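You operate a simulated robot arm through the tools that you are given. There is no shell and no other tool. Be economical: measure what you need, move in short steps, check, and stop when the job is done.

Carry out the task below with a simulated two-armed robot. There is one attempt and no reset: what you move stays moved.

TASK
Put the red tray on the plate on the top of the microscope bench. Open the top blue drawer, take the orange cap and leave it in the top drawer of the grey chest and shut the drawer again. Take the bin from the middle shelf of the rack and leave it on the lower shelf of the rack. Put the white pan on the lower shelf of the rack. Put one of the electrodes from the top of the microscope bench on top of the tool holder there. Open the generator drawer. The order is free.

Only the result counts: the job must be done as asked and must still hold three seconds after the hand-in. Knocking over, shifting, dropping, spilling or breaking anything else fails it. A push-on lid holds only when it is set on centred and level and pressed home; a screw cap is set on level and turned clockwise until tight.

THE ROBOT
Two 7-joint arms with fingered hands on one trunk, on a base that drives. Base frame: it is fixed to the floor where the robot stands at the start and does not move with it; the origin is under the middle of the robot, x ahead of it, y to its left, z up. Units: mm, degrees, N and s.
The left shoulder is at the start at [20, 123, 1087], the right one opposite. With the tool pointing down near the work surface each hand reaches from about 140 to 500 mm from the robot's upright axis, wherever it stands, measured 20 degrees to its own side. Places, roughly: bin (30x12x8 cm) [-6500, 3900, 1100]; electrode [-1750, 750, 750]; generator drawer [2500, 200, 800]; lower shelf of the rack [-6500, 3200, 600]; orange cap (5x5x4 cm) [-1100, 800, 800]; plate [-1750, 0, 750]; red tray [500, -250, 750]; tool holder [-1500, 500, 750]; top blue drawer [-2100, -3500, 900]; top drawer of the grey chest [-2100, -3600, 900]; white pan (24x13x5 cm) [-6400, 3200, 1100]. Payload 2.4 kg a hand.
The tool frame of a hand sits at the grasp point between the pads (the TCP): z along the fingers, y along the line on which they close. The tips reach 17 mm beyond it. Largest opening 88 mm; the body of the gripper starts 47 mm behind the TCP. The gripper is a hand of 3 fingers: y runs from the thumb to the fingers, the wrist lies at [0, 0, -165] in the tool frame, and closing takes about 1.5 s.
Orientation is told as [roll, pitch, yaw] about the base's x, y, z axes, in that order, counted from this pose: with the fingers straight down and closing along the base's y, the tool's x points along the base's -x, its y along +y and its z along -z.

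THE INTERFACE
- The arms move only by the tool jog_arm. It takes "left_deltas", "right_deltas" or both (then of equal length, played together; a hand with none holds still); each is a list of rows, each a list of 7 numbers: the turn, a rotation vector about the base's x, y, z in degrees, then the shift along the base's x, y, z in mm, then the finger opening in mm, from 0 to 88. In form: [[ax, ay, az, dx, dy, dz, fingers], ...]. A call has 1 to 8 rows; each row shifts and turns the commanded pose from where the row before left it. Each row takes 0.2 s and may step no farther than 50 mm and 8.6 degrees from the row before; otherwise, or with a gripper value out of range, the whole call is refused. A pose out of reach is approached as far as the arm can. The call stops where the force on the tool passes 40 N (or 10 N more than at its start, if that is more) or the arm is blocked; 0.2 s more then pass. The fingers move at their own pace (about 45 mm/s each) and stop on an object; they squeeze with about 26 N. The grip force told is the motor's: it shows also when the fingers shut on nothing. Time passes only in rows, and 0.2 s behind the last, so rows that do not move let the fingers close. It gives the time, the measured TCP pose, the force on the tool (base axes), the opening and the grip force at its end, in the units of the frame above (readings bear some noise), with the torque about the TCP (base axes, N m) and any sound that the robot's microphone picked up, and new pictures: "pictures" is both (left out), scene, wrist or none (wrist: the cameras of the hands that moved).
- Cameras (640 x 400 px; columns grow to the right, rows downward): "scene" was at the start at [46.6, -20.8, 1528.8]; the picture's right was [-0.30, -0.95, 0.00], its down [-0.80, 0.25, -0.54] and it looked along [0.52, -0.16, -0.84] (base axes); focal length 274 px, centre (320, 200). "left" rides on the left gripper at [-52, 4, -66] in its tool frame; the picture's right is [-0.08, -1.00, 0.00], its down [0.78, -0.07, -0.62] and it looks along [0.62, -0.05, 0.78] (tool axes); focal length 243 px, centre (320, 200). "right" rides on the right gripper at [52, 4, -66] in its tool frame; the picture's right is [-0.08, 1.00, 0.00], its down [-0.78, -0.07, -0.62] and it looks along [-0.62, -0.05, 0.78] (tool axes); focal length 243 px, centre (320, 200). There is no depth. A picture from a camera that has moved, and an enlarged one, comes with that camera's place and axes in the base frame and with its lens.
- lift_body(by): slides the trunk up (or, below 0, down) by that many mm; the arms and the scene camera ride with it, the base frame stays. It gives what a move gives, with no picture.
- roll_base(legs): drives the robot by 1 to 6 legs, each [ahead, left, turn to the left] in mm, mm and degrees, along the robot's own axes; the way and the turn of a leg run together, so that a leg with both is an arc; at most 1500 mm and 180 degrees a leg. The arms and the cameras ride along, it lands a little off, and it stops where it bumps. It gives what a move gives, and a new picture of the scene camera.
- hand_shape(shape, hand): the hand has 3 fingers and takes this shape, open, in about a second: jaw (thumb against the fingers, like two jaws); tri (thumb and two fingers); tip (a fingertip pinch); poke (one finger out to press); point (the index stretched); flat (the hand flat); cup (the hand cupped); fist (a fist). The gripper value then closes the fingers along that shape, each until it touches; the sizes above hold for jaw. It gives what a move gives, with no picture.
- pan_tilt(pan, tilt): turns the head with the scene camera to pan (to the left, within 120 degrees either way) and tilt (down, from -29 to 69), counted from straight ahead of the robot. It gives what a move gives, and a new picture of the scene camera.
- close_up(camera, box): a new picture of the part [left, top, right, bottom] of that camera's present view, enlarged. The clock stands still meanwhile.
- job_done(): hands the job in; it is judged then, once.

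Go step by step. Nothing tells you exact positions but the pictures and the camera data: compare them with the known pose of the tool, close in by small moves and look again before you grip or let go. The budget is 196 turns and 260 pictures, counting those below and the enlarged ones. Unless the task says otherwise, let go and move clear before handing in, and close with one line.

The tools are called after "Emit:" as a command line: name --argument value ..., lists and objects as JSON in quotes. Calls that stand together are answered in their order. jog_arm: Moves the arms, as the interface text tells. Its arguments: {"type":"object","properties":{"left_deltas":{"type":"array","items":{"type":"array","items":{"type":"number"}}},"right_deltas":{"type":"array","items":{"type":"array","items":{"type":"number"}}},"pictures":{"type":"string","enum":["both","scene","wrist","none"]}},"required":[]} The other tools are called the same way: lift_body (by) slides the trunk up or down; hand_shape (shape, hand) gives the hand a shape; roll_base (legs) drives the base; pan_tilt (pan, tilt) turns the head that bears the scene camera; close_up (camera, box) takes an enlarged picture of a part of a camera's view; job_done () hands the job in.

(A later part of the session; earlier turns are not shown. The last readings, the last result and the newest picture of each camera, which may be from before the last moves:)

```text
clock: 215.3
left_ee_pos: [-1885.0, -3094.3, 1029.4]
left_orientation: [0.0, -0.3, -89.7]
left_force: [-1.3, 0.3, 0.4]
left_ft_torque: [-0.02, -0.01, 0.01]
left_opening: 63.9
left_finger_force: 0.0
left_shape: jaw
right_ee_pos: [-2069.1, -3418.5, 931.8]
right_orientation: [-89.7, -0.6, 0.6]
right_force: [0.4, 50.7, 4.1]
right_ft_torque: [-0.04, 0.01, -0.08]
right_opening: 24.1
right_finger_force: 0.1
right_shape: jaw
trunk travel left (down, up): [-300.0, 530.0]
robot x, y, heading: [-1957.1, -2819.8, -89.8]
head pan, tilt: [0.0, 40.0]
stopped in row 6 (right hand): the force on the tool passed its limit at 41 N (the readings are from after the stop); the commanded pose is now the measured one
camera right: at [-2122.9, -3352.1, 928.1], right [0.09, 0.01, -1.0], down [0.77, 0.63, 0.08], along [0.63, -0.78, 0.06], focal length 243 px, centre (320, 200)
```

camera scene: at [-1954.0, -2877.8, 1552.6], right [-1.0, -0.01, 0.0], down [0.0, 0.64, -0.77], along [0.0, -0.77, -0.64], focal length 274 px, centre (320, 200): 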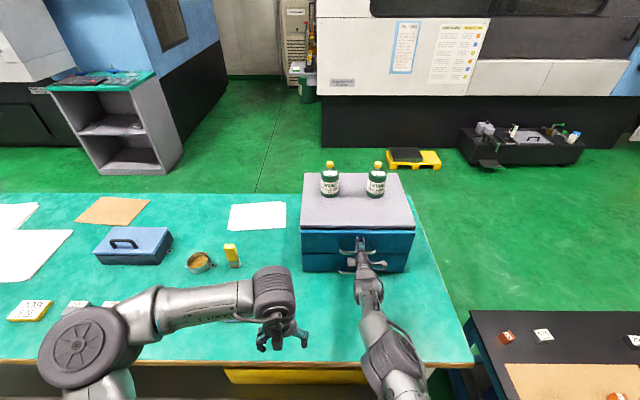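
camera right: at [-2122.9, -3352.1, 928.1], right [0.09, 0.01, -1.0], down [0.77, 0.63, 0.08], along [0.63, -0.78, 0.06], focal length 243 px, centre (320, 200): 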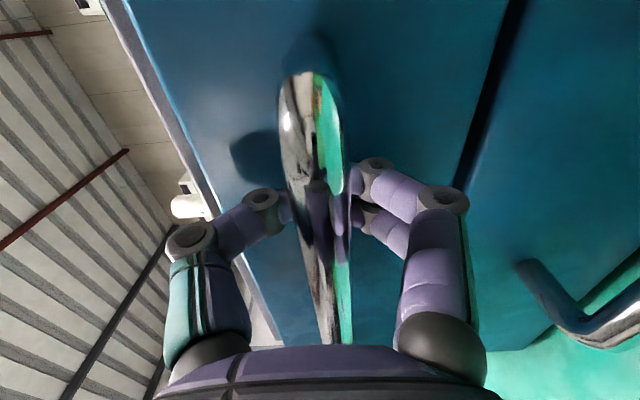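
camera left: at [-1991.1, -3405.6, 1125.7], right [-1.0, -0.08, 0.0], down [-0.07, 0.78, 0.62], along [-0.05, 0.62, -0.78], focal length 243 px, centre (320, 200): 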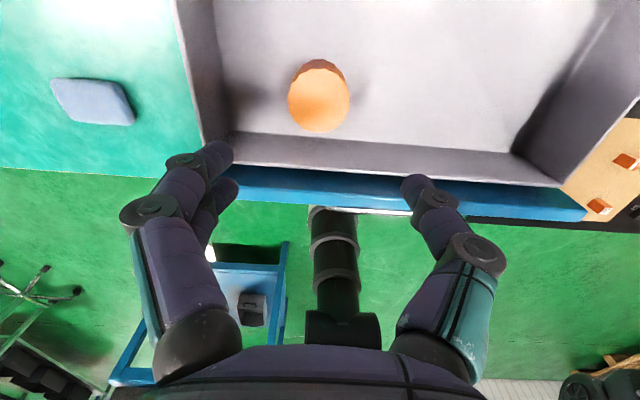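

The tips press the drawer face while opening, so I'll back off 12 mm and then open fully.

Emit:
roll_base --legs '[[-14, 0, 0]]'

Emit:
jog_arm --right_deltas '[[0, 0, 0, 0, 0, 0, 60], [0, 0, 0, 0, 0, 0, 60], [0, 0, 0, 0, 0, 0, 60], [0, 0, 0, 0, 0, 0, 60]]' --pictures "wrist"

```text
clock: 216.1
left_ee_pos: [-1885.4, -3082.9, 1029.0]
left_orientation: [0.0, -0.1, -89.7]
left_force: [0.1, 0.3, -0.4]
left_ft_torque: [-0.01, 0.0, 0.0]
left_opening: 63.6
left_finger_force: 0.1
left_shape: jaw
right_ee_pos: [-2069.5, -3408.1, 931.2]
right_orientation: [-89.6, -0.6, 0.6]
right_force: [-1.0, 21.0, 2.8]
right_ft_torque: [0.32, 0.02, -0.04]
right_opening: 54.9
right_finger_force: 0.1
right_shape: jaw
trunk travel left (down, up): [-300.0, 530.0]
robot x, y, heading: [-1954.8, -2805.6, -89.8]
head pan, tilt: [0.0, 40.0]
camera scene: at [-1954.2, -2864.3, 1552.5], right [-1.0, -0.01, 0.0], down [0.0, 0.64, -0.77], along [0.0, -0.77, -0.64], focal length 274 px, centre (320, 200)
```

scene: 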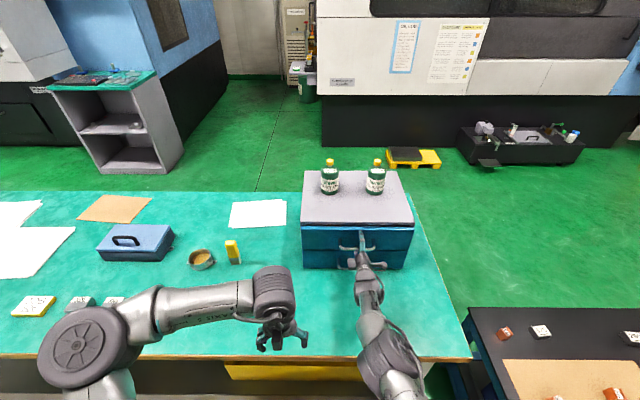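

```text
clock: 217.1
left_ee_pos: [-1884.7, -3083.9, 1028.2]
left_orientation: [0.0, -0.1, -89.7]
left_force: [-0.6, -0.6, 0.9]
left_ft_torque: [-0.03, -0.02, 0.01]
left_opening: 63.8
left_finger_force: 0.1
left_shape: jaw
right_ee_pos: [-2069.5, -3408.1, 931.5]
right_orientation: [-89.7, -0.6, 0.6]
right_force: [-0.1, 22.5, 3.1]
right_ft_torque: [0.28, 0.06, 0.03]
right_opening: 54.8
right_finger_force: 0.0
right_shape: jaw
trunk travel left (down, up): [-300.0, 530.0]
robot x, y, heading: [-1954.0, -2802.1, -89.7]
head pan, tilt: [0.0, 40.0]
camera right: at [-2123.0, -3343.0, 927.3], right [0.09, 0.01, -1.0], down [0.77, 0.63, 0.08], along [0.63, -0.78, 0.05], focal length 243 px, centre (320, 200)
```

right: 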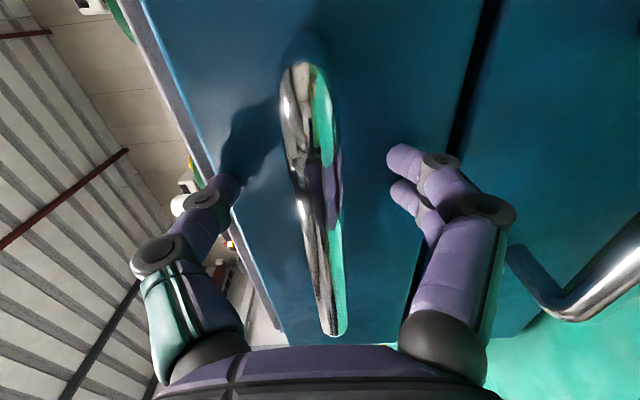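

Opened; the tips still touch lightly. Backing straight off 200 mm and checking the drawer.

Emit:
roll_base --legs '[[-250, 0, 0]]'

Emit:
close_up --camera "scene" --box '[270, 120, 430, 240]'

```text
clock: 218.9
left_ee_pos: [-1886.5, -2835.0, 1027.6]
left_orientation: [0.0, 0.0, -89.5]
left_force: [0.3, 0.1, -0.1]
left_ft_torque: [-0.02, -0.02, 0.02]
left_opening: 63.7
left_finger_force: 0.1
left_shape: jaw
right_ee_pos: [-2069.8, -3158.0, 929.3]
right_orientation: [-89.7, -0.5, 0.7]
right_force: [-0.2, 0.7, -0.3]
right_ft_torque: [0.03, -0.03, -0.01]
right_opening: 59.6
right_finger_force: 0.0
right_shape: jaw
trunk travel left (down, up): [-300.0, 530.0]
robot x, y, heading: [-1954.8, -2553.6, -89.7]
head pan, tilt: [0.0, 40.0]
camera scene: at [-1955.7, -2615.9, 1552.4], right [-1.0, -0.01, 0.0], down [0.0, 0.64, -0.77], along [0.01, -0.77, -0.64], focal length 274 px, centre (320, 200)
```

scene: 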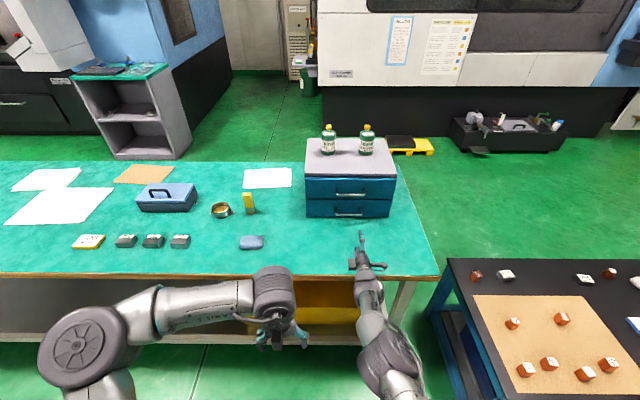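

```text
3.33 times, centred on (350, 180) of scene
camera zoom: at [-1955.7, -2615.9, 1552.4], right [-1.0, -0.01, 0.0], down [0.0, 0.64, -0.77], along [0.01, -0.77, -0.64], focal length 913 px, centre (220, 267)
```

zoom: 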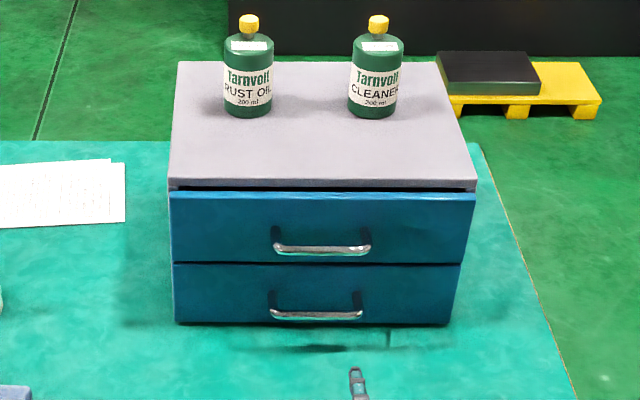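

The top drawer is shut with the cap inside. Next is the generator drawer, for which the right hand is already posed; I'll draw it in, turn to face +x and check the way.

Emit:
jog_arm --right_deltas '[[0, 0, 0, -5, 35, 5, 60], [0, 0, 0, -5, 40, 5, 60], [0, 0, 0, -5, 40, 5, 60], [0, 0, 0, -5, 40, 5, 60], [0, 0, 0, -5, 40, 0, 60]]' --pictures "none"

Emit:
roll_base --legs '[[0, 0, 89.7]]'

Emit:
pan_tilt --pan 0 --tilt 22

```text
clock: 220.1
left_ee_pos: [-1885.9, -2834.7, 1026.9]
left_orientation: [0.0, 0.2, -89.5]
left_force: [0.2, 0.4, 0.2]
left_ft_torque: [-0.02, -0.01, 0.01]
left_opening: 63.5
left_finger_force: 0.0
left_shape: jaw
right_ee_pos: [-2093.3, -2962.9, 947.9]
right_orientation: [-89.5, -0.5, 0.8]
right_force: [-1.0, 0.0, 0.0]
right_ft_torque: [-0.01, 0.0, 0.03]
right_opening: 59.7
right_finger_force: 0.0
right_shape: jaw
trunk travel left (down, up): [-300.0, 530.0]
robot x, y, heading: [-1953.1, -2552.6, -89.8]
head pan, tilt: [0.0, 40.0]
```

```text
clock: 224.3
left_ee_pos: [-1673.4, -2481.3, 1028.0]
left_orientation: [0.1, 0.3, 0.5]
left_force: [0.5, -0.4, 0.3]
left_ft_torque: [0.01, -0.02, -0.03]
left_opening: 63.8
left_finger_force: 0.0
left_shape: jaw
right_ee_pos: [-1544.6, -2688.5, 947.9]
right_orientation: [-89.4, -0.6, 90.8]
right_force: [0.1, -0.2, 0.6]
right_ft_torque: [0.03, 0.01, -0.02]
right_opening: 59.8
right_finger_force: 0.0
right_shape: jaw
trunk travel left (down, up): [-300.0, 530.0]
robot x, y, heading: [-1954.3, -2555.9, 0.5]
head pan, tilt: [0.0, 40.0]
camera scene: at [-1890.8, -2550.7, 1552.3], right [0.01, -1.0, 0.0], down [-0.64, -0.01, -0.77], along [0.77, 0.01, -0.64], focal length 274 px, centre (320, 200)
```

scene: 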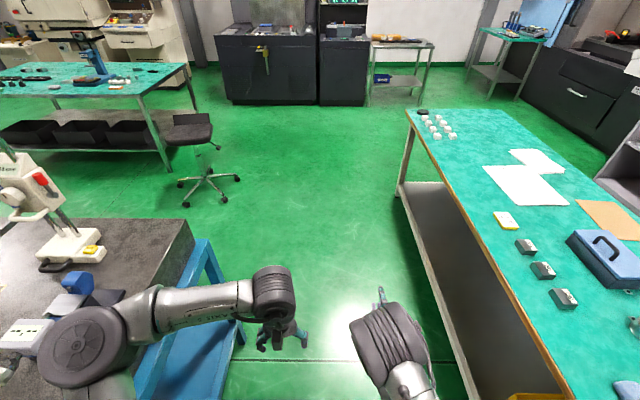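

```text
clock: 225.2
left_ee_pos: [-1672.8, -2481.0, 1028.2]
left_orientation: [0.0, 0.2, 0.5]
left_force: [0.0, 0.3, 0.3]
left_ft_torque: [0.0, 0.02, -0.02]
left_opening: 63.7
left_finger_force: 0.1
left_shape: jaw
right_ee_pos: [-1544.9, -2688.9, 948.3]
right_orientation: [-89.5, -0.6, 90.8]
right_force: [-0.1, -0.6, 0.9]
right_ft_torque: [0.02, -0.01, 0.0]
right_opening: 59.6
right_finger_force: 0.0
right_shape: jaw
trunk travel left (down, up): [-300.0, 530.0]
robot x, y, heading: [-1956.3, -2551.7, 0.5]
head pan, tilt: [0.0, 22.0]
camera scene: at [-1883.0, -2550.7, 1580.4], right [0.01, -1.0, 0.0], down [-0.38, 0.0, -0.93], along [0.93, 0.01, -0.38], focal length 274 px, centre (320, 200)
```

scene: 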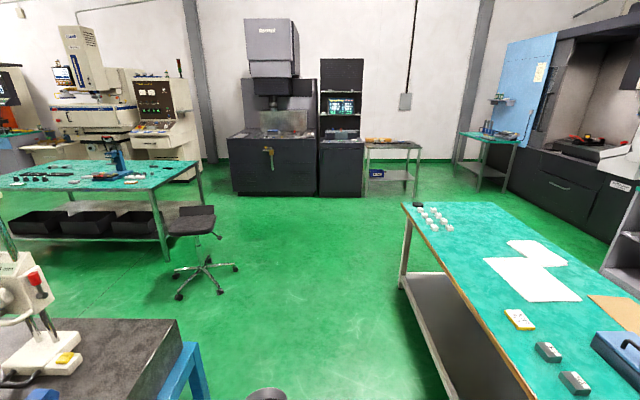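

The corridor at y≈-2600 is clear. I'll drive along it to x≈1500 and turn to face +y.

Emit:
roll_base --legs '[[0, -50, -0.5], [1500, 0, 0], [1500, 0, 0], [450, 0, 0], [0, 0, 90]]'

Emit:
pan_tilt --pan -25 --tilt 25

```text
clock: 246.3
left_ee_pos: [1429.0, -2256.3, 1027.5]
left_orientation: [0.1, 0.0, 90.8]
left_force: [-1.3, -0.8, 0.8]
left_ft_torque: [0.01, -0.04, -0.02]
left_opening: 63.8
left_finger_force: 0.2
left_shape: jaw
right_ee_pos: [1635.6, -2126.7, 948.4]
right_orientation: [-89.5, -0.5, -178.9]
right_force: [0.1, 0.6, 0.4]
right_ft_torque: [0.0, 0.01, 0.0]
right_opening: 60.0
right_finger_force: 0.1
right_shape: jaw
trunk travel left (down, up): [-300.0, 530.0]
robot x, y, heading: [1503.9, -2540.2, 90.6]
head pan, tilt: [0.0, 22.0]
camera scene: at [1499.0, -2465.1, 1580.5], right [1.0, 0.01, 0.0], down [0.01, -0.37, -0.93], along [-0.01, 0.93, -0.37], focal length 274 px, centre (320, 200)
```

scene: 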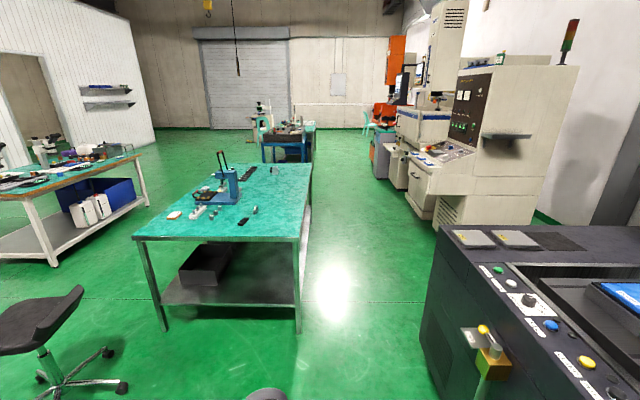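

```text
clock: 247.2
left_ee_pos: [1427.6, -2255.6, 1027.2]
left_orientation: [0.0, 0.1, 90.8]
left_force: [0.2, 0.6, 0.5]
left_ft_torque: [0.0, 0.0, 0.0]
left_opening: 63.8
left_finger_force: 0.1
left_shape: jaw
right_ee_pos: [1636.4, -2125.8, 948.1]
right_orientation: [-89.5, -0.5, -178.8]
right_force: [-0.8, -0.3, -0.4]
right_ft_torque: [0.03, 0.01, 0.02]
right_opening: 59.7
right_finger_force: 0.0
right_shape: jaw
trunk travel left (down, up): [-300.0, 530.0]
robot x, y, heading: [1501.0, -2543.9, 90.8]
head pan, tilt: [-25.0, 25.0]
camera scene: at [1538.0, -2473.9, 1575.7], right [0.91, -0.41, 0.0], down [-0.17, -0.39, -0.91], along [0.37, 0.83, -0.42], focal length 274 px, centre (320, 200)
```

scene: 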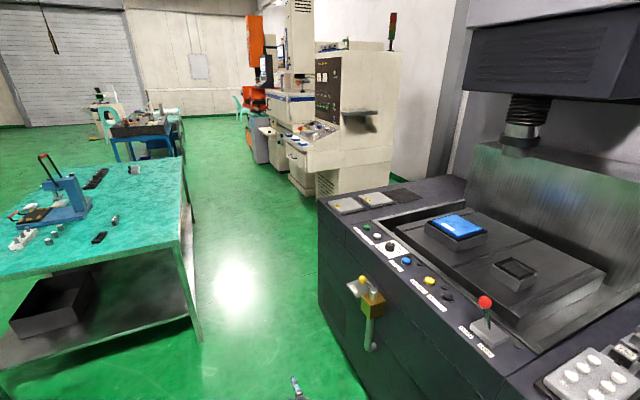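

The aisle between the table and the EDM tank is about 750 mm wide, centred at x≈1750. I'll take it facing +y.

Emit:
roll_base --legs '[[0, 0, -0.7], [0, -245, 0], [1500, 0, 0], [900, 0, 0]]'

Emit:
pan_tilt --pan -80 --tilt 35

```text
clock: 260.6
left_ee_pos: [1647.2, 139.5, 1027.7]
left_orientation: [0.0, 0.2, 91.3]
left_force: [-0.6, -0.3, 0.0]
left_ft_torque: [-0.02, 0.03, 0.03]
left_opening: 63.8
left_finger_force: 0.0
left_shape: jaw
right_ee_pos: [1855.4, 270.4, 949.0]
right_orientation: [-89.4, -0.5, -178.4]
right_force: [0.2, -0.5, 0.6]
right_ft_torque: [0.0, 0.0, 0.0]
right_opening: 59.9
right_finger_force: 0.0
right_shape: jaw
trunk travel left (down, up): [-300.0, 530.0]
robot x, y, heading: [1723.2, -141.0, 91.4]
head pan, tilt: [-25.0, 25.0]
camera scene: at [1759.7, -77.9, 1575.6], right [0.92, -0.4, 0.0], down [-0.17, -0.39, -0.91], along [0.37, 0.83, -0.42], focal length 274 px, centre (320, 200)
```

scene: 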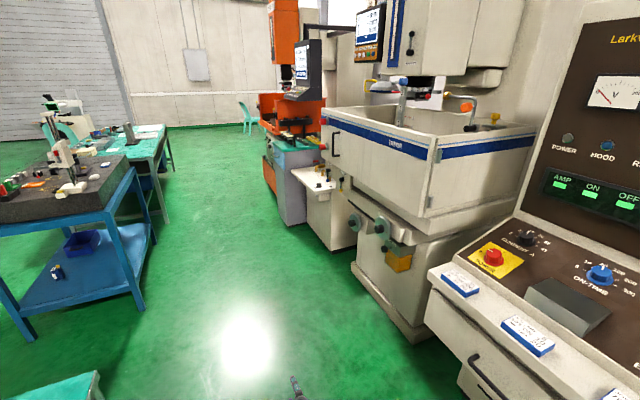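

```text
clock: 261.9
left_ee_pos: [1648.1, 137.7, 1027.6]
left_orientation: [0.0, 0.1, 91.3]
left_force: [1.0, 0.0, -1.2]
left_ft_torque: [0.01, 0.01, 0.01]
left_opening: 63.7
left_finger_force: 0.0
left_shape: jaw
right_ee_pos: [1855.1, 270.3, 948.3]
right_orientation: [-89.5, -0.5, -178.5]
right_force: [-0.9, 1.1, -0.2]
right_ft_torque: [0.01, 0.01, 0.0]
right_opening: 59.8
right_finger_force: 0.1
right_shape: jaw
trunk travel left (down, up): [-300.0, 530.0]
robot x, y, heading: [1719.8, -145.9, 91.3]
head pan, tilt: [-80.0, 35.0]
camera scene: at [1808.9, -145.3, 1559.9], right [0.2, -0.98, 0.0], down [-0.56, -0.11, -0.82], along [0.8, 0.16, -0.57], focal length 274 px, centre (320, 200)
```

scene: 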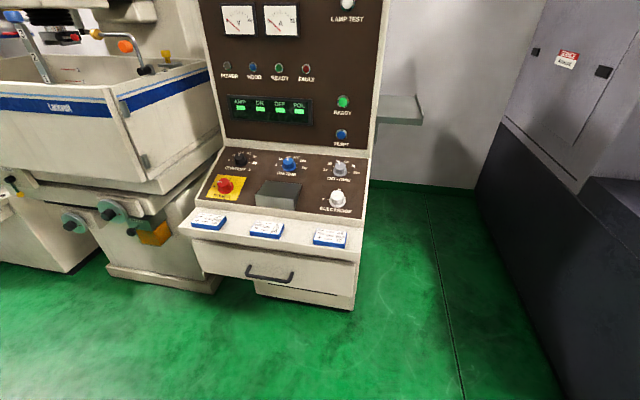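

The generator drawer's dark handle is at about [2411, 155, 782]. I'll turn to face it, slide to y≈262, lower the trunk 150 mm and close in.

Emit:
roll_base --legs '[[0, 0, -91.3], [0, 405, 0]]'

Emit:
lift_body --by -150

Emit:
pan_tilt --pan 0 --tilt 35

Emit:
jog_arm --right_deltas '[[0, 0, 0, 0, 0, 0, 60]]' --pictures "wrist"

```text
clock: 268.2
left_ee_pos: [2005.8, 328.1, 1028.0]
left_orientation: [0.0, 0.1, 0.3]
left_force: [-0.1, 0.9, 0.2]
left_ft_torque: [0.01, 0.02, -0.03]
left_opening: 63.5
left_finger_force: 0.1
left_shape: jaw
right_ee_pos: [2131.3, 118.4, 948.1]
right_orientation: [-89.6, -0.5, 90.7]
right_force: [-0.2, 0.2, 0.2]
right_ft_torque: [-0.02, -0.01, -0.01]
right_opening: 60.3
right_finger_force: 0.0
right_shape: jaw
trunk travel left (down, up): [-300.0, 530.0]
robot x, y, heading: [1724.2, 257.4, 0.3]
head pan, tilt: [-80.0, 35.0]
camera scene: at [1717.9, 172.3, 1560.0], right [-0.98, -0.18, 0.0], down [-0.1, 0.56, -0.82], along [0.15, -0.81, -0.57], focal length 274 px, centre (320, 200)
```

scene: 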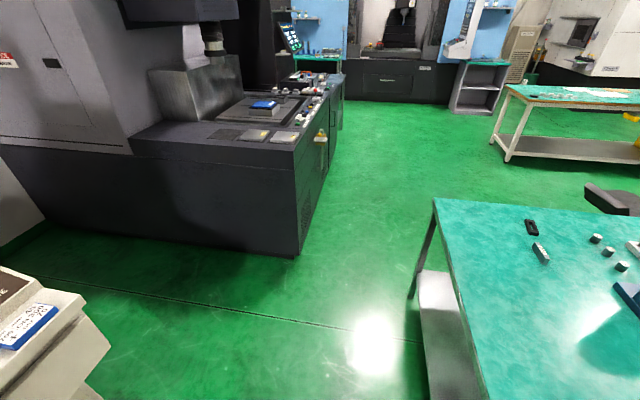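

```text
clock: 270.0
left_ee_pos: [2005.9, 326.6, 878.6]
left_orientation: [0.0, 0.2, 0.3]
left_force: [-0.5, 0.0, 0.4]
left_ft_torque: [0.0, 0.01, 0.03]
left_opening: 64.0
left_finger_force: 0.1
left_shape: jaw
right_ee_pos: [2133.1, 119.6, 799.6]
right_orientation: [-89.5, -0.4, 90.6]
right_force: [0.0, 0.5, 0.3]
right_ft_torque: [-0.01, 0.01, -0.01]
right_opening: 59.8
right_finger_force: 0.1
right_shape: jaw
trunk travel left (down, up): [-150.0, 680.0]
robot x, y, heading: [1721.6, 258.1, 0.2]
head pan, tilt: [-80.0, 35.0]
```

```text
clock: 271.5
left_ee_pos: [2005.3, 326.9, 877.5]
left_orientation: [0.0, 0.0, 0.4]
left_force: [0.1, -0.3, 0.8]
left_ft_torque: [-0.03, -0.03, 0.0]
left_opening: 63.7
left_finger_force: 0.1
left_shape: jaw
right_ee_pos: [2133.1, 118.3, 798.9]
right_orientation: [-89.4, -0.4, 90.6]
right_force: [0.0, -0.4, -0.2]
right_ft_torque: [0.02, 0.02, 0.0]
right_opening: 59.8
right_finger_force: 0.1
right_shape: jaw
trunk travel left (down, up): [-150.0, 680.0]
robot x, y, heading: [1722.0, 258.5, 0.4]
head pan, tilt: [0.0, 35.0]
camera scene: at [1790.2, 258.7, 1409.9], right [0.0, -1.0, 0.0], down [-0.57, 0.0, -0.82], along [0.82, 0.0, -0.57], focal length 274 px, centre (320, 200)
```

scene: 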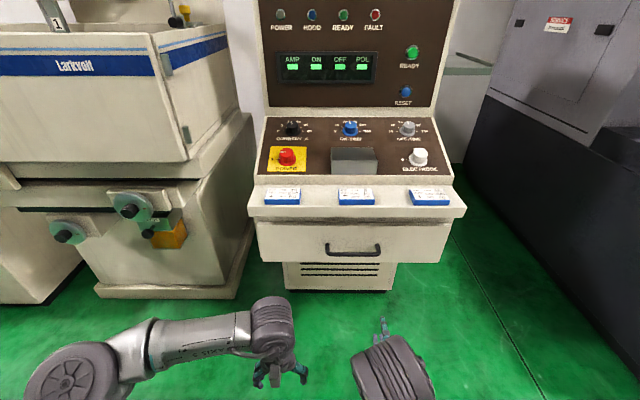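

```text
clock: 271.9
left_ee_pos: [2004.9, 328.8, 878.0]
left_orientation: [0.1, 0.1, 0.4]
left_force: [-0.2, 0.7, 0.0]
left_ft_torque: [0.03, -0.02, -0.01]
left_opening: 63.7
left_finger_force: 0.1
left_shape: jaw
right_ee_pos: [2132.4, 118.6, 798.7]
right_orientation: [-89.5, -0.6, 90.6]
right_force: [-0.1, 0.1, 0.4]
right_ft_torque: [0.02, 0.01, -0.02]
right_opening: 60.0
right_finger_force: 0.1
right_shape: jaw
trunk travel left (down, up): [-150.0, 680.0]
robot x, y, heading: [1721.0, 256.5, 0.7]
head pan, tilt: [0.0, 35.0]
camera right: at [2066.8, 66.3, 794.9], right [-0.01, 0.09, -1.0], down [-0.63, 0.77, 0.08], along [0.78, 0.63, 0.05], focal length 243 px, centre (320, 200)
```

right: 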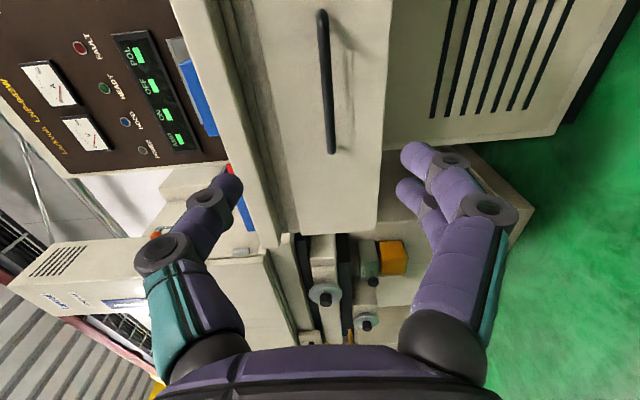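

The handle is at [2416, 155, 790]. I'll slide 36 mm left, lower the hand 9 mm and roll ahead 200.

Emit:
jog_arm --right_deltas '[[0, 0, 0, 0, 0, -9, 60]]' --pictures "none"

Emit:
roll_base --legs '[[0, 36, -0.5], [190, 0, 0]]'

Emit:
jog_arm --right_deltas '[[0, 0, 0, 0, 0, 0, 60]]' --pictures "wrist"

```text
clock: 272.3
left_ee_pos: [2004.4, 328.4, 876.8]
left_orientation: [0.0, 0.0, 0.3]
left_force: [0.3, 0.2, -0.6]
left_ft_torque: [0.02, -0.01, 0.0]
left_opening: 63.9
left_finger_force: 0.2
left_shape: jaw
right_ee_pos: [2133.0, 118.9, 789.2]
right_orientation: [-89.7, -0.4, 90.6]
right_force: [-0.3, 0.4, 0.1]
right_ft_torque: [0.01, -0.02, -0.05]
right_opening: 59.9
right_finger_force: 0.1
right_shape: jaw
trunk travel left (down, up): [-150.0, 680.0]
robot x, y, heading: [1723.2, 259.4, 0.1]
head pan, tilt: [0.0, 35.0]
```

```text
clock: 274.3
left_ee_pos: [2196.4, 360.8, 878.3]
left_orientation: [0.0, 0.2, 0.0]
left_force: [-0.6, -0.2, -0.5]
left_ft_torque: [-0.01, -0.02, 0.01]
left_opening: 64.0
left_finger_force: 0.0
left_shape: jaw
right_ee_pos: [2322.4, 153.9, 788.8]
right_orientation: [-89.5, -0.5, 90.3]
right_force: [0.0, 0.4, 0.4]
right_ft_torque: [0.0, -0.01, 0.02]
right_opening: 59.7
right_finger_force: 0.1
right_shape: jaw
trunk travel left (down, up): [-150.0, 680.0]
robot x, y, heading: [1910.6, 294.2, -0.0]
head pan, tilt: [0.0, 35.0]
camera scene: at [1981.0, 293.9, 1409.9], right [0.0, -1.0, 0.0], down [-0.57, 0.0, -0.82], along [0.82, 0.0, -0.57], focal length 274 px, centre (320, 200)
```

scene: 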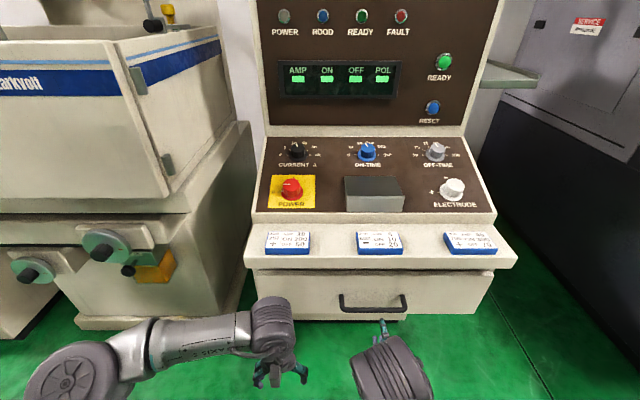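

```text
clock: 274.7
left_ee_pos: [2196.3, 362.0, 877.5]
left_orientation: [0.0, 0.1, 0.0]
left_force: [0.5, 0.2, 1.0]
left_ft_torque: [0.0, 0.01, -0.03]
left_opening: 63.9
left_finger_force: 0.0
left_shape: jaw
right_ee_pos: [2323.1, 152.7, 788.8]
right_orientation: [-89.5, -0.4, 90.4]
right_force: [-0.4, -0.1, 0.5]
right_ft_torque: [0.01, -0.02, 0.04]
right_opening: 59.7
right_finger_force: 0.1
right_shape: jaw
trunk travel left (down, up): [-150.0, 680.0]
robot x, y, heading: [1909.2, 293.2, -0.1]
head pan, tilt: [0.0, 35.0]
camera right: at [2256.7, 100.4, 785.6], right [-0.01, 0.09, -1.0], down [-0.62, 0.78, 0.08], along [0.78, 0.62, 0.05], focal length 243 px, centre (320, 200)
```

right: 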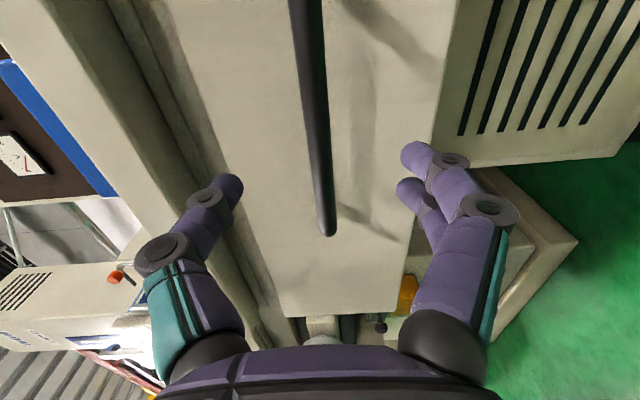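

The bar spans y≈79–243 at x≈2396, z≈791. I'll advance 66 mm and close on it.

Emit:
jog_arm --right_deltas '[[0, 0, 0, 25, 0, 1, 50], [0, 0, 0, 25, 0, 1, 50], [0, 0, 0, 16, 0, 0, 50], [0, 0, 0, 0, 0, 0, 0], [0, 0, 0, 0, 0, 0, 0], [0, 0, 0, 0, 0, 0, 0], [0, 0, 0, 0, 0, 0, 0], [0, 0, 0, 0, 0, 0, 0]]' --pictures "wrist"

```text
clock: 276.5
left_ee_pos: [2197.4, 362.0, 877.1]
left_orientation: [0.1, 0.2, 0.1]
left_force: [0.0, 0.1, 0.0]
left_ft_torque: [0.02, 0.02, -0.01]
left_opening: 63.9
left_finger_force: 0.1
left_shape: jaw
right_ee_pos: [2388.8, 152.4, 791.0]
right_orientation: [-89.6, -0.5, 90.2]
right_force: [5.4, 0.7, 0.3]
right_ft_torque: [-0.02, 0.01, 0.0]
right_opening: 0.0
right_finger_force: 25.6
right_shape: jaw
trunk travel left (down, up): [-150.0, 680.0]
robot x, y, heading: [1912.7, 293.7, -0.0]
head pan, tilt: [0.0, 35.0]
camera right: at [2323.2, 100.9, 787.8], right [-0.01, 0.09, -1.0], down [-0.63, 0.78, 0.08], along [0.78, 0.62, 0.05], focal length 243 px, centre (320, 200)
```

right: 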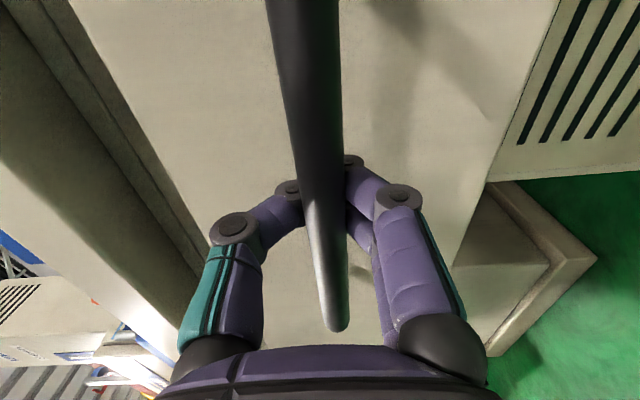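

Gripped behind the bar. I'll pull by the arm first, then look.

Emit:
jog_arm --right_deltas '[[0, 0, 0, -10, 0, 0, 0], [0, 0, 0, -20, 0, 0, 0], [0, 0, 0, -20, 0, 0, 0], [0, 0, 0, -20, 0, 0, 0], [0, 0, 0, 0, 0, 0, 0]]' --pictures "scene"

```text
clock: 277.7
left_ee_pos: [2196.4, 361.9, 877.0]
left_orientation: [-0.1, 0.1, 0.1]
left_force: [-0.1, -0.2, 0.3]
left_ft_torque: [0.01, 0.0, 0.0]
left_opening: 63.7
left_finger_force: 0.1
left_shape: jaw
right_ee_pos: [2318.1, 152.0, 791.8]
right_orientation: [-89.6, -0.4, 90.4]
right_force: [0.9, 6.8, -1.4]
right_ft_torque: [0.04, 0.01, -0.02]
right_opening: 0.0
right_finger_force: 26.1
right_shape: jaw
trunk travel left (down, up): [-150.0, 680.0]
robot x, y, heading: [1912.6, 295.0, -0.0]
head pan, tilt: [0.0, 35.0]
camera scene: at [1980.9, 294.9, 1409.9], right [0.0, -1.0, 0.0], down [-0.57, 0.0, -0.82], along [0.82, 0.0, -0.57], focal length 274 px, centre (320, 200)
```

scene: 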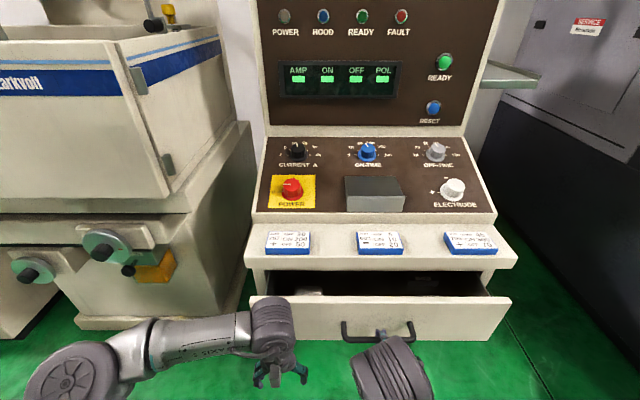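

It opens. I'll pull further by rolling the base back.

Emit:
roll_base --legs '[[-120, 0, 0]]'

```text
clock: 279.0
left_ee_pos: [2079.5, 361.5, 876.8]
left_orientation: [0.0, 0.0, 0.0]
left_force: [0.3, 0.1, 1.1]
left_ft_torque: [0.0, 0.0, -0.01]
left_opening: 63.8
left_finger_force: 0.1
left_shape: jaw
right_ee_pos: [2200.6, 151.8, 791.6]
right_orientation: [-89.5, -0.6, 90.3]
right_force: [2.0, 2.2, -2.4]
right_ft_torque: [0.02, -0.04, 0.0]
right_opening: 0.0
right_finger_force: 26.0
right_shape: jaw
trunk travel left (down, up): [-150.0, 680.0]
robot x, y, heading: [1795.0, 292.8, 0.2]
head pan, tilt: [0.0, 35.0]
camera scene: at [1863.6, 294.2, 1409.9], right [0.0, -1.0, 0.0], down [-0.57, 0.0, -0.82], along [0.82, 0.0, -0.57], focal length 274 px, centre (320, 200)
```

scene: 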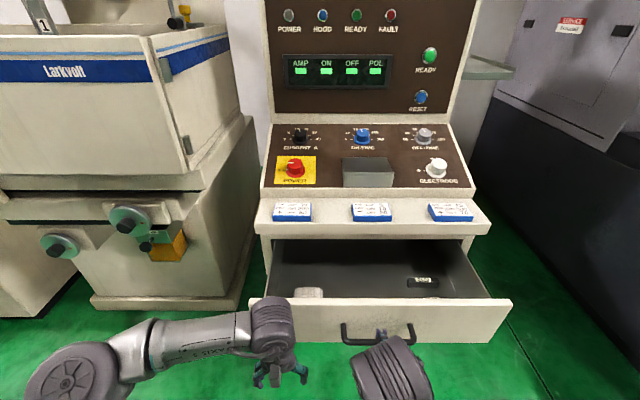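

Emit:
roll_base --legs '[[-60, 0, 0]]'

```text
clock: 279.9
left_ee_pos: [2018.4, 361.3, 878.0]
left_orientation: [0.0, 0.1, 0.1]
left_force: [0.0, -0.1, 0.1]
left_ft_torque: [0.01, 0.01, 0.0]
left_opening: 63.8
left_finger_force: 0.0
left_shape: jaw
right_ee_pos: [2140.7, 151.4, 792.3]
right_orientation: [-89.6, -0.6, 90.2]
right_force: [-1.0, -0.5, -0.1]
right_ft_torque: [-0.01, 0.0, 0.01]
right_opening: 0.0
right_finger_force: 25.7
right_shape: jaw
trunk travel left (down, up): [-150.0, 680.0]
robot x, y, heading: [1736.9, 294.5, -0.1]
head pan, tilt: [0.0, 35.0]
camera scene: at [1803.7, 293.8, 1410.0], right [0.0, -1.0, 0.0], down [-0.57, 0.0, -0.82], along [0.82, 0.0, -0.57], focal length 274 px, centre (320, 200)
```

scene: 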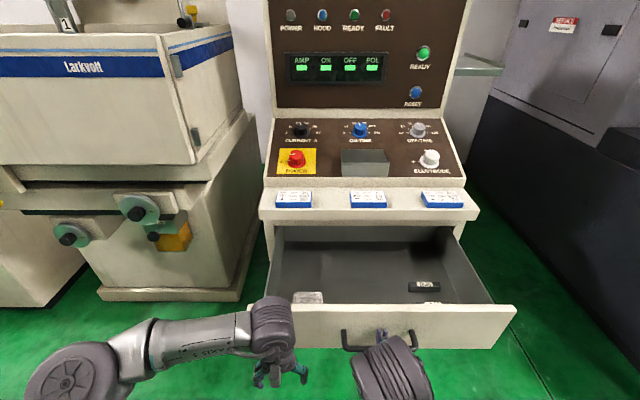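

The drawer is open about 250 mm. I'll let go and back away.

Emit:
jog_arm --right_deltas '[[0, 0, 0, 0, 0, 0, 30], [0, 0, 0, 0, 0, 0, 60], [0, 0, 0, 0, 0, 0, 60], [0, 0, 0, 0, 0, 0, 60], [0, 0, 0, 0, 0, 0, 60]]' --pictures "none"

Emit:
roll_base --legs '[[-80, 0, 0]]'

```text
clock: 281.1
left_ee_pos: [2019.2, 360.8, 877.0]
left_orientation: [0.0, 0.1, 0.1]
left_force: [-0.7, 0.5, -0.2]
left_ft_torque: [0.01, 0.0, 0.01]
left_opening: 63.7
left_finger_force: 0.1
left_shape: jaw
right_ee_pos: [2141.0, 152.0, 791.0]
right_orientation: [-89.5, -0.5, 90.3]
right_force: [0.3, 0.3, 1.1]
right_ft_torque: [-0.02, -0.05, 0.01]
right_opening: 59.7
right_finger_force: 0.0
right_shape: jaw
trunk travel left (down, up): [-150.0, 680.0]
robot x, y, heading: [1734.5, 295.9, 0.1]
head pan, tilt: [0.0, 35.0]
```

```text
clock: 282.2
left_ee_pos: [1940.2, 361.7, 878.3]
left_orientation: [0.0, 0.0, 0.1]
left_force: [-0.6, 0.1, 0.3]
left_ft_torque: [0.02, 0.01, 0.0]
left_opening: 63.6
left_finger_force: 0.1
left_shape: jaw
right_ee_pos: [2060.1, 152.7, 792.4]
right_orientation: [-89.5, -0.5, 90.4]
right_force: [0.6, 0.7, 0.1]
right_ft_torque: [-0.01, 0.01, 0.02]
right_opening: 59.8
right_finger_force: 0.0
right_shape: jaw
trunk travel left (down, up): [-150.0, 680.0]
robot x, y, heading: [1656.4, 296.9, 0.0]
head pan, tilt: [0.0, 35.0]
camera scene: at [1724.0, 293.8, 1410.0], right [0.0, -1.0, 0.0], down [-0.57, 0.0, -0.82], along [0.82, 0.0, -0.57], focal length 274 px, centre (320, 200)
```

scene: 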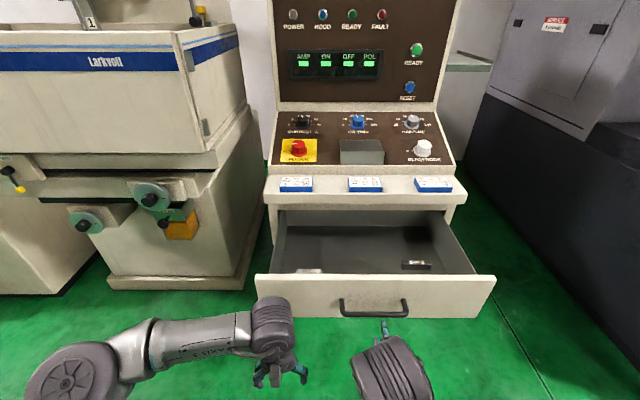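

The generator drawer stands open. Now for the rack: I'll raise the trunk, slide clear, turn round and head west.

Emit:
lift_body --by 150

Emit:
roll_base --legs '[[0, 950, 0], [0, 0, 179]]'

Emit:
pan_tilt --pan 0 --tilt 25

```text
clock: 283.9
left_ee_pos: [1939.9, 361.6, 1027.0]
left_orientation: [0.0, 0.2, 0.2]
left_force: [0.5, 0.5, -0.4]
left_ft_torque: [0.0, 0.01, -0.02]
left_opening: 63.6
left_finger_force: 0.1
left_shape: jaw
right_ee_pos: [2063.4, 151.4, 941.5]
right_orientation: [-89.5, -0.5, 90.3]
right_force: [-0.4, -0.4, -0.2]
right_ft_torque: [0.0, -0.01, 0.05]
right_opening: 59.4
right_finger_force: 0.0
right_shape: jaw
trunk travel left (down, up): [-300.0, 530.0]
robot x, y, heading: [1658.1, 293.1, 0.1]
head pan, tilt: [0.0, 35.0]
```

```text
clock: 296.0
left_ee_pos: [1370.8, 1192.2, 1027.7]
left_orientation: [-0.1, 0.0, 174.1]
left_force: [0.2, -0.2, 0.6]
left_ft_torque: [0.0, 0.0, 0.01]
left_opening: 63.8
left_finger_force: 0.1
left_shape: jaw
right_ee_pos: [1270.4, 1414.0, 941.5]
right_orientation: [-89.5, -0.4, -95.7]
right_force: [0.0, 0.1, -0.4]
right_ft_torque: [0.01, 0.02, 0.01]
right_opening: 59.7
right_finger_force: 0.0
right_shape: jaw
trunk travel left (down, up): [-300.0, 530.0]
robot x, y, heading: [1660.1, 1229.1, 174.0]
head pan, tilt: [0.0, 35.0]
camera scene: at [1590.8, 1237.0, 1559.9], right [0.1, 0.99, 0.0], down [0.57, -0.06, -0.82], along [-0.81, 0.09, -0.57], focal length 274 px, centre (320, 200)
```

scene: 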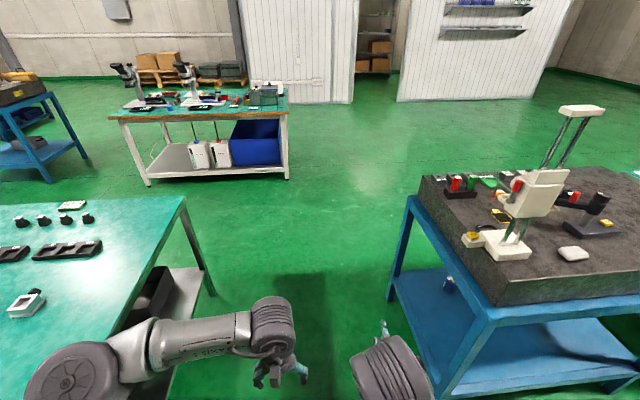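

```text
clock: 296.7
left_ee_pos: [1371.2, 1190.6, 1026.9]
left_orientation: [0.1, 0.0, 174.1]
left_force: [0.4, 0.5, 0.6]
left_ft_torque: [-0.01, 0.0, 0.01]
left_opening: 63.6
left_finger_force: 0.0
left_shape: jaw
right_ee_pos: [1270.2, 1412.9, 941.6]
right_orientation: [-89.5, -0.4, -95.7]
right_force: [0.1, 0.4, 0.1]
right_ft_torque: [-0.03, -0.01, 0.02]
right_opening: 59.7
right_finger_force: 0.0
right_shape: jaw
trunk travel left (down, up): [-300.0, 530.0]
robot x, y, heading: [1662.9, 1228.0, 173.7]
head pan, tilt: [0.0, 25.0]
camera scene: at [1586.7, 1237.4, 1575.6], right [0.1, 0.99, 0.0], down [0.42, -0.04, -0.91], along [-0.9, 0.09, -0.42], focal length 274 px, centre (320, 200)
```

scene: 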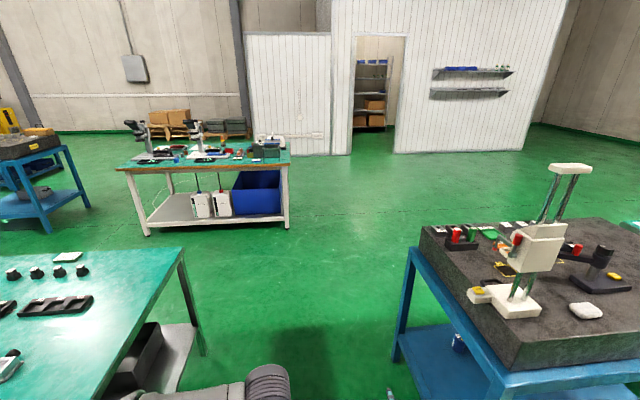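

The gap between the table (y≈660) and the blue cart (y≈1790) is centred on me. I'll straighten and drive west, then round the bench's end.

Emit:
roll_base --legs '[[0, 0, 6.3], [1500, 0, 0], [500, 0, 0], [0, -700, 0]]'

Emit:
roll_base --legs '[[1500, 0, 0], [700, 0, 0]]'

Emit:
pan_tilt --pan -20 --tilt 20

```text
clock: 310.6
left_ee_pos: [-617.5, 1863.0, 1027.0]
left_orientation: [0.0, 0.0, -179.3]
left_force: [0.6, 0.1, 0.2]
left_ft_torque: [0.03, 0.0, 0.0]
left_opening: 63.6
left_finger_force: 0.0
left_shape: jaw
right_ee_pos: [-742.2, 2071.6, 940.7]
right_orientation: [-89.5, -0.5, -89.3]
right_force: [-0.4, 0.4, 0.8]
right_ft_torque: [0.02, 0.01, 0.0]
right_opening: 59.6
right_finger_force: 0.0
right_shape: jaw
trunk travel left (down, up): [-300.0, 530.0]
robot x, y, heading: [-335.5, 1935.2, -179.6]
head pan, tilt: [0.0, 25.0]
camera scene: at [-407.6, 1932.3, 1575.7], right [-0.01, 1.0, 0.0], down [0.42, 0.0, -0.91], along [-0.91, -0.01, -0.42], focal length 274 px, centre (320, 200)
```

scene: 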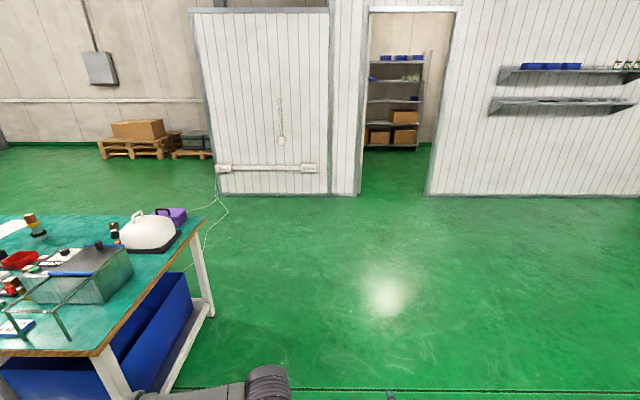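

```text
clock: 321.5
left_ee_pos: [-2822.5, 1843.4, 1027.1]
left_orientation: [-0.1, 0.0, -179.4]
left_force: [0.3, -1.4, 0.1]
left_ft_torque: [0.01, 0.02, -0.02]
left_opening: 63.8
left_finger_force: 0.1
left_shape: jaw
right_ee_pos: [-2945.1, 2053.2, 941.4]
right_orientation: [-89.5, -0.5, -89.4]
right_force: [0.2, 0.0, -0.5]
right_ft_torque: [-0.01, 0.01, 0.03]
right_opening: 59.6
right_finger_force: 0.0
right_shape: jaw
trunk travel left (down, up): [-300.0, 530.0]
robot x, y, heading: [-2539.9, 1914.6, -179.6]
head pan, tilt: [0.0, 25.0]
camera scene: at [-2611.8, 1913.2, 1575.6], right [-0.01, 1.0, 0.0], down [0.42, 0.0, -0.91], along [-0.91, -0.01, -0.42], focal length 274 px, centre (320, 200)
```

scene: 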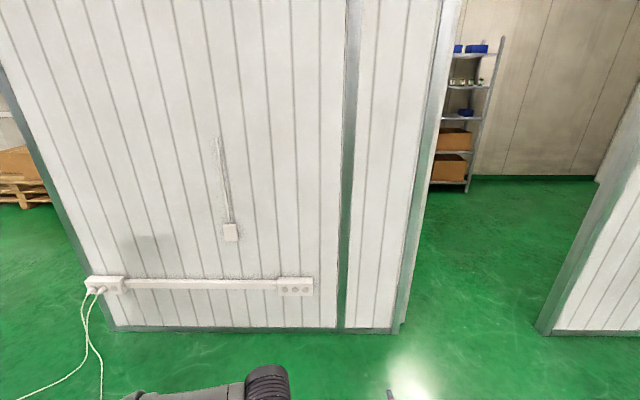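

```text
clock: 322.3
left_ee_pos: [-2821.8, 1843.5, 1028.4]
left_orientation: [0.0, 0.1, -179.4]
left_force: [-0.1, 0.3, -0.3]
left_ft_torque: [0.01, -0.01, -0.01]
left_opening: 63.9
left_finger_force: 0.1
left_shape: jaw
right_ee_pos: [-2944.9, 2052.2, 942.5]
right_orientation: [-89.5, -0.4, -89.4]
right_force: [0.1, -0.5, -0.5]
right_ft_torque: [-0.01, 0.0, -0.01]
right_opening: 59.8
right_finger_force: 0.0
right_shape: jaw
trunk travel left (down, up): [-300.0, 530.0]
robot x, y, heading: [-2536.0, 1916.0, -179.8]
head pan, tilt: [-20.0, 20.0]
camera scene: at [-2607.0, 1945.0, 1583.7], right [0.33, 0.94, 0.0], down [0.32, -0.11, -0.94], along [-0.89, 0.31, -0.34], focal length 274 px, centre (320, 200)
```

scene: 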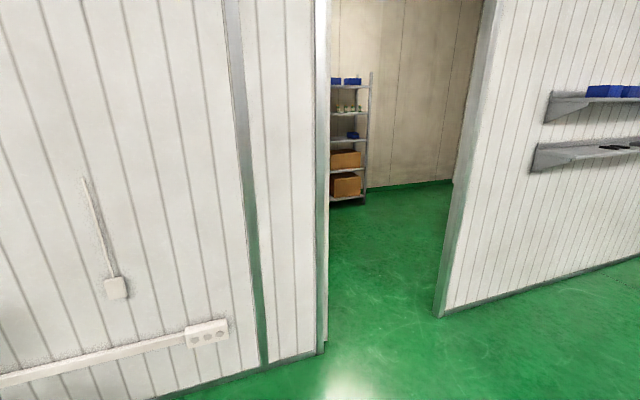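

The doorway spans y≈2432–3365 at x≈-3940. I'll tuck the left elbow by reaching that hand forward, then line up at y≈2900.

Emit:
jog_arm --left_deltas '[[0, 0, 0, -30, -6, 0, 64], [0, 0, 0, -35, -6, 0, 64], [0, 0, 0, -35, -6, 0, 64], [0, 0, 0, -30, -6, 0, 64]]' --pictures "none"

Emit:
roll_base --legs '[[0, -985, 0]]'

Emit:
pan_tilt --pan 0 --tilt 30

```text
clock: 323.3
left_ee_pos: [-2950.6, 1820.4, 1028.3]
left_orientation: [0.0, 0.1, -179.4]
left_force: [-0.2, 0.4, 0.3]
left_ft_torque: [0.0, 0.0, 0.0]
left_opening: 63.7
left_finger_force: 0.0
left_shape: jaw
right_ee_pos: [-2946.1, 2053.2, 942.7]
right_orientation: [-89.5, -0.5, -89.3]
right_force: [0.4, 0.8, -0.2]
right_ft_torque: [0.01, -0.05, -0.03]
right_opening: 59.9
right_finger_force: 0.0
right_shape: jaw
trunk travel left (down, up): [-300.0, 530.0]
robot x, y, heading: [-2541.9, 1913.1, -179.3]
head pan, tilt: [-20.0, 20.0]
```

```text
clock: 328.4
left_ee_pos: [-2960.7, 2800.0, 1027.7]
left_orientation: [0.0, 0.1, -179.2]
left_force: [0.0, 0.0, 0.2]
left_ft_torque: [0.01, 0.01, 0.0]
left_opening: 63.8
left_finger_force: 0.1
left_shape: jaw
right_ee_pos: [-2956.5, 3032.3, 941.7]
right_orientation: [-89.5, -0.6, -89.0]
right_force: [-0.3, 0.3, 0.1]
right_ft_torque: [0.03, -0.02, 0.01]
right_opening: 59.5
right_finger_force: 0.1
right_shape: jaw
trunk travel left (down, up): [-300.0, 530.0]
robot x, y, heading: [-2550.0, 2893.9, -179.3]
head pan, tilt: [-20.0, 20.0]
camera scene: at [-2618.2, 2927.1, 1583.7], right [0.33, 0.94, 0.0], down [0.32, -0.11, -0.94], along [-0.89, 0.31, -0.34], focal length 274 px, centre (320, 200)
```

scene: 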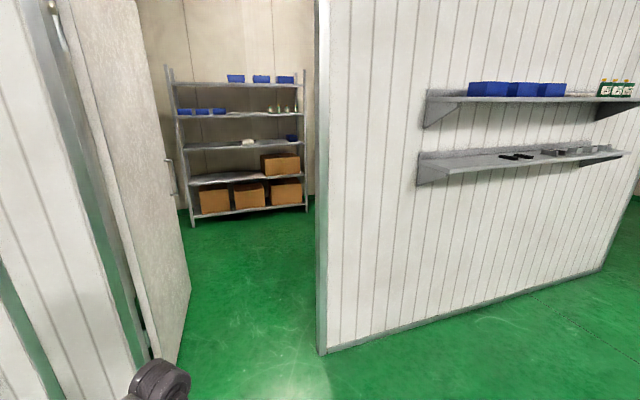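

```text
clock: 329.2
left_ee_pos: [-2959.8, 2799.9, 1027.2]
left_orientation: [0.0, 0.1, -179.1]
left_force: [1.3, -0.2, -0.4]
left_ft_torque: [-0.04, -0.01, -0.04]
left_opening: 63.9
left_finger_force: 0.0
left_shape: jaw
right_ee_pos: [-2958.1, 3032.4, 941.3]
right_orientation: [-89.6, -0.5, -89.0]
right_force: [-0.3, -0.1, -0.8]
right_ft_torque: [-0.02, 0.0, 0.0]
right_opening: 59.5
right_finger_force: 0.1
right_shape: jaw
trunk travel left (down, up): [-300.0, 530.0]
robot x, y, heading: [-2550.0, 2897.4, -179.1]
head pan, tilt: [0.0, 30.0]
camera scene: at [-2620.7, 2894.9, 1567.7], right [-0.01, 1.0, 0.0], down [0.5, 0.01, -0.87], along [-0.87, -0.01, -0.5], focal length 274 px, centre (320, 200)
```

scene: 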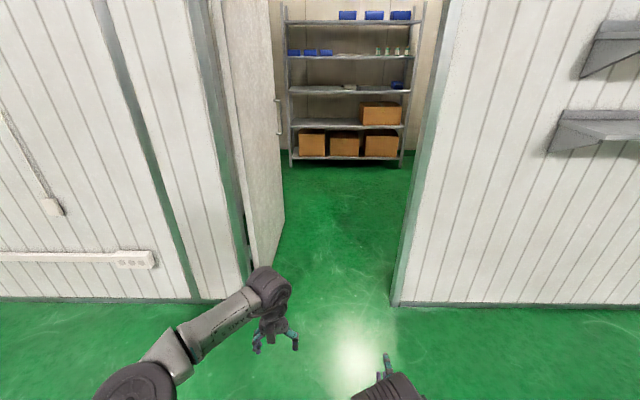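

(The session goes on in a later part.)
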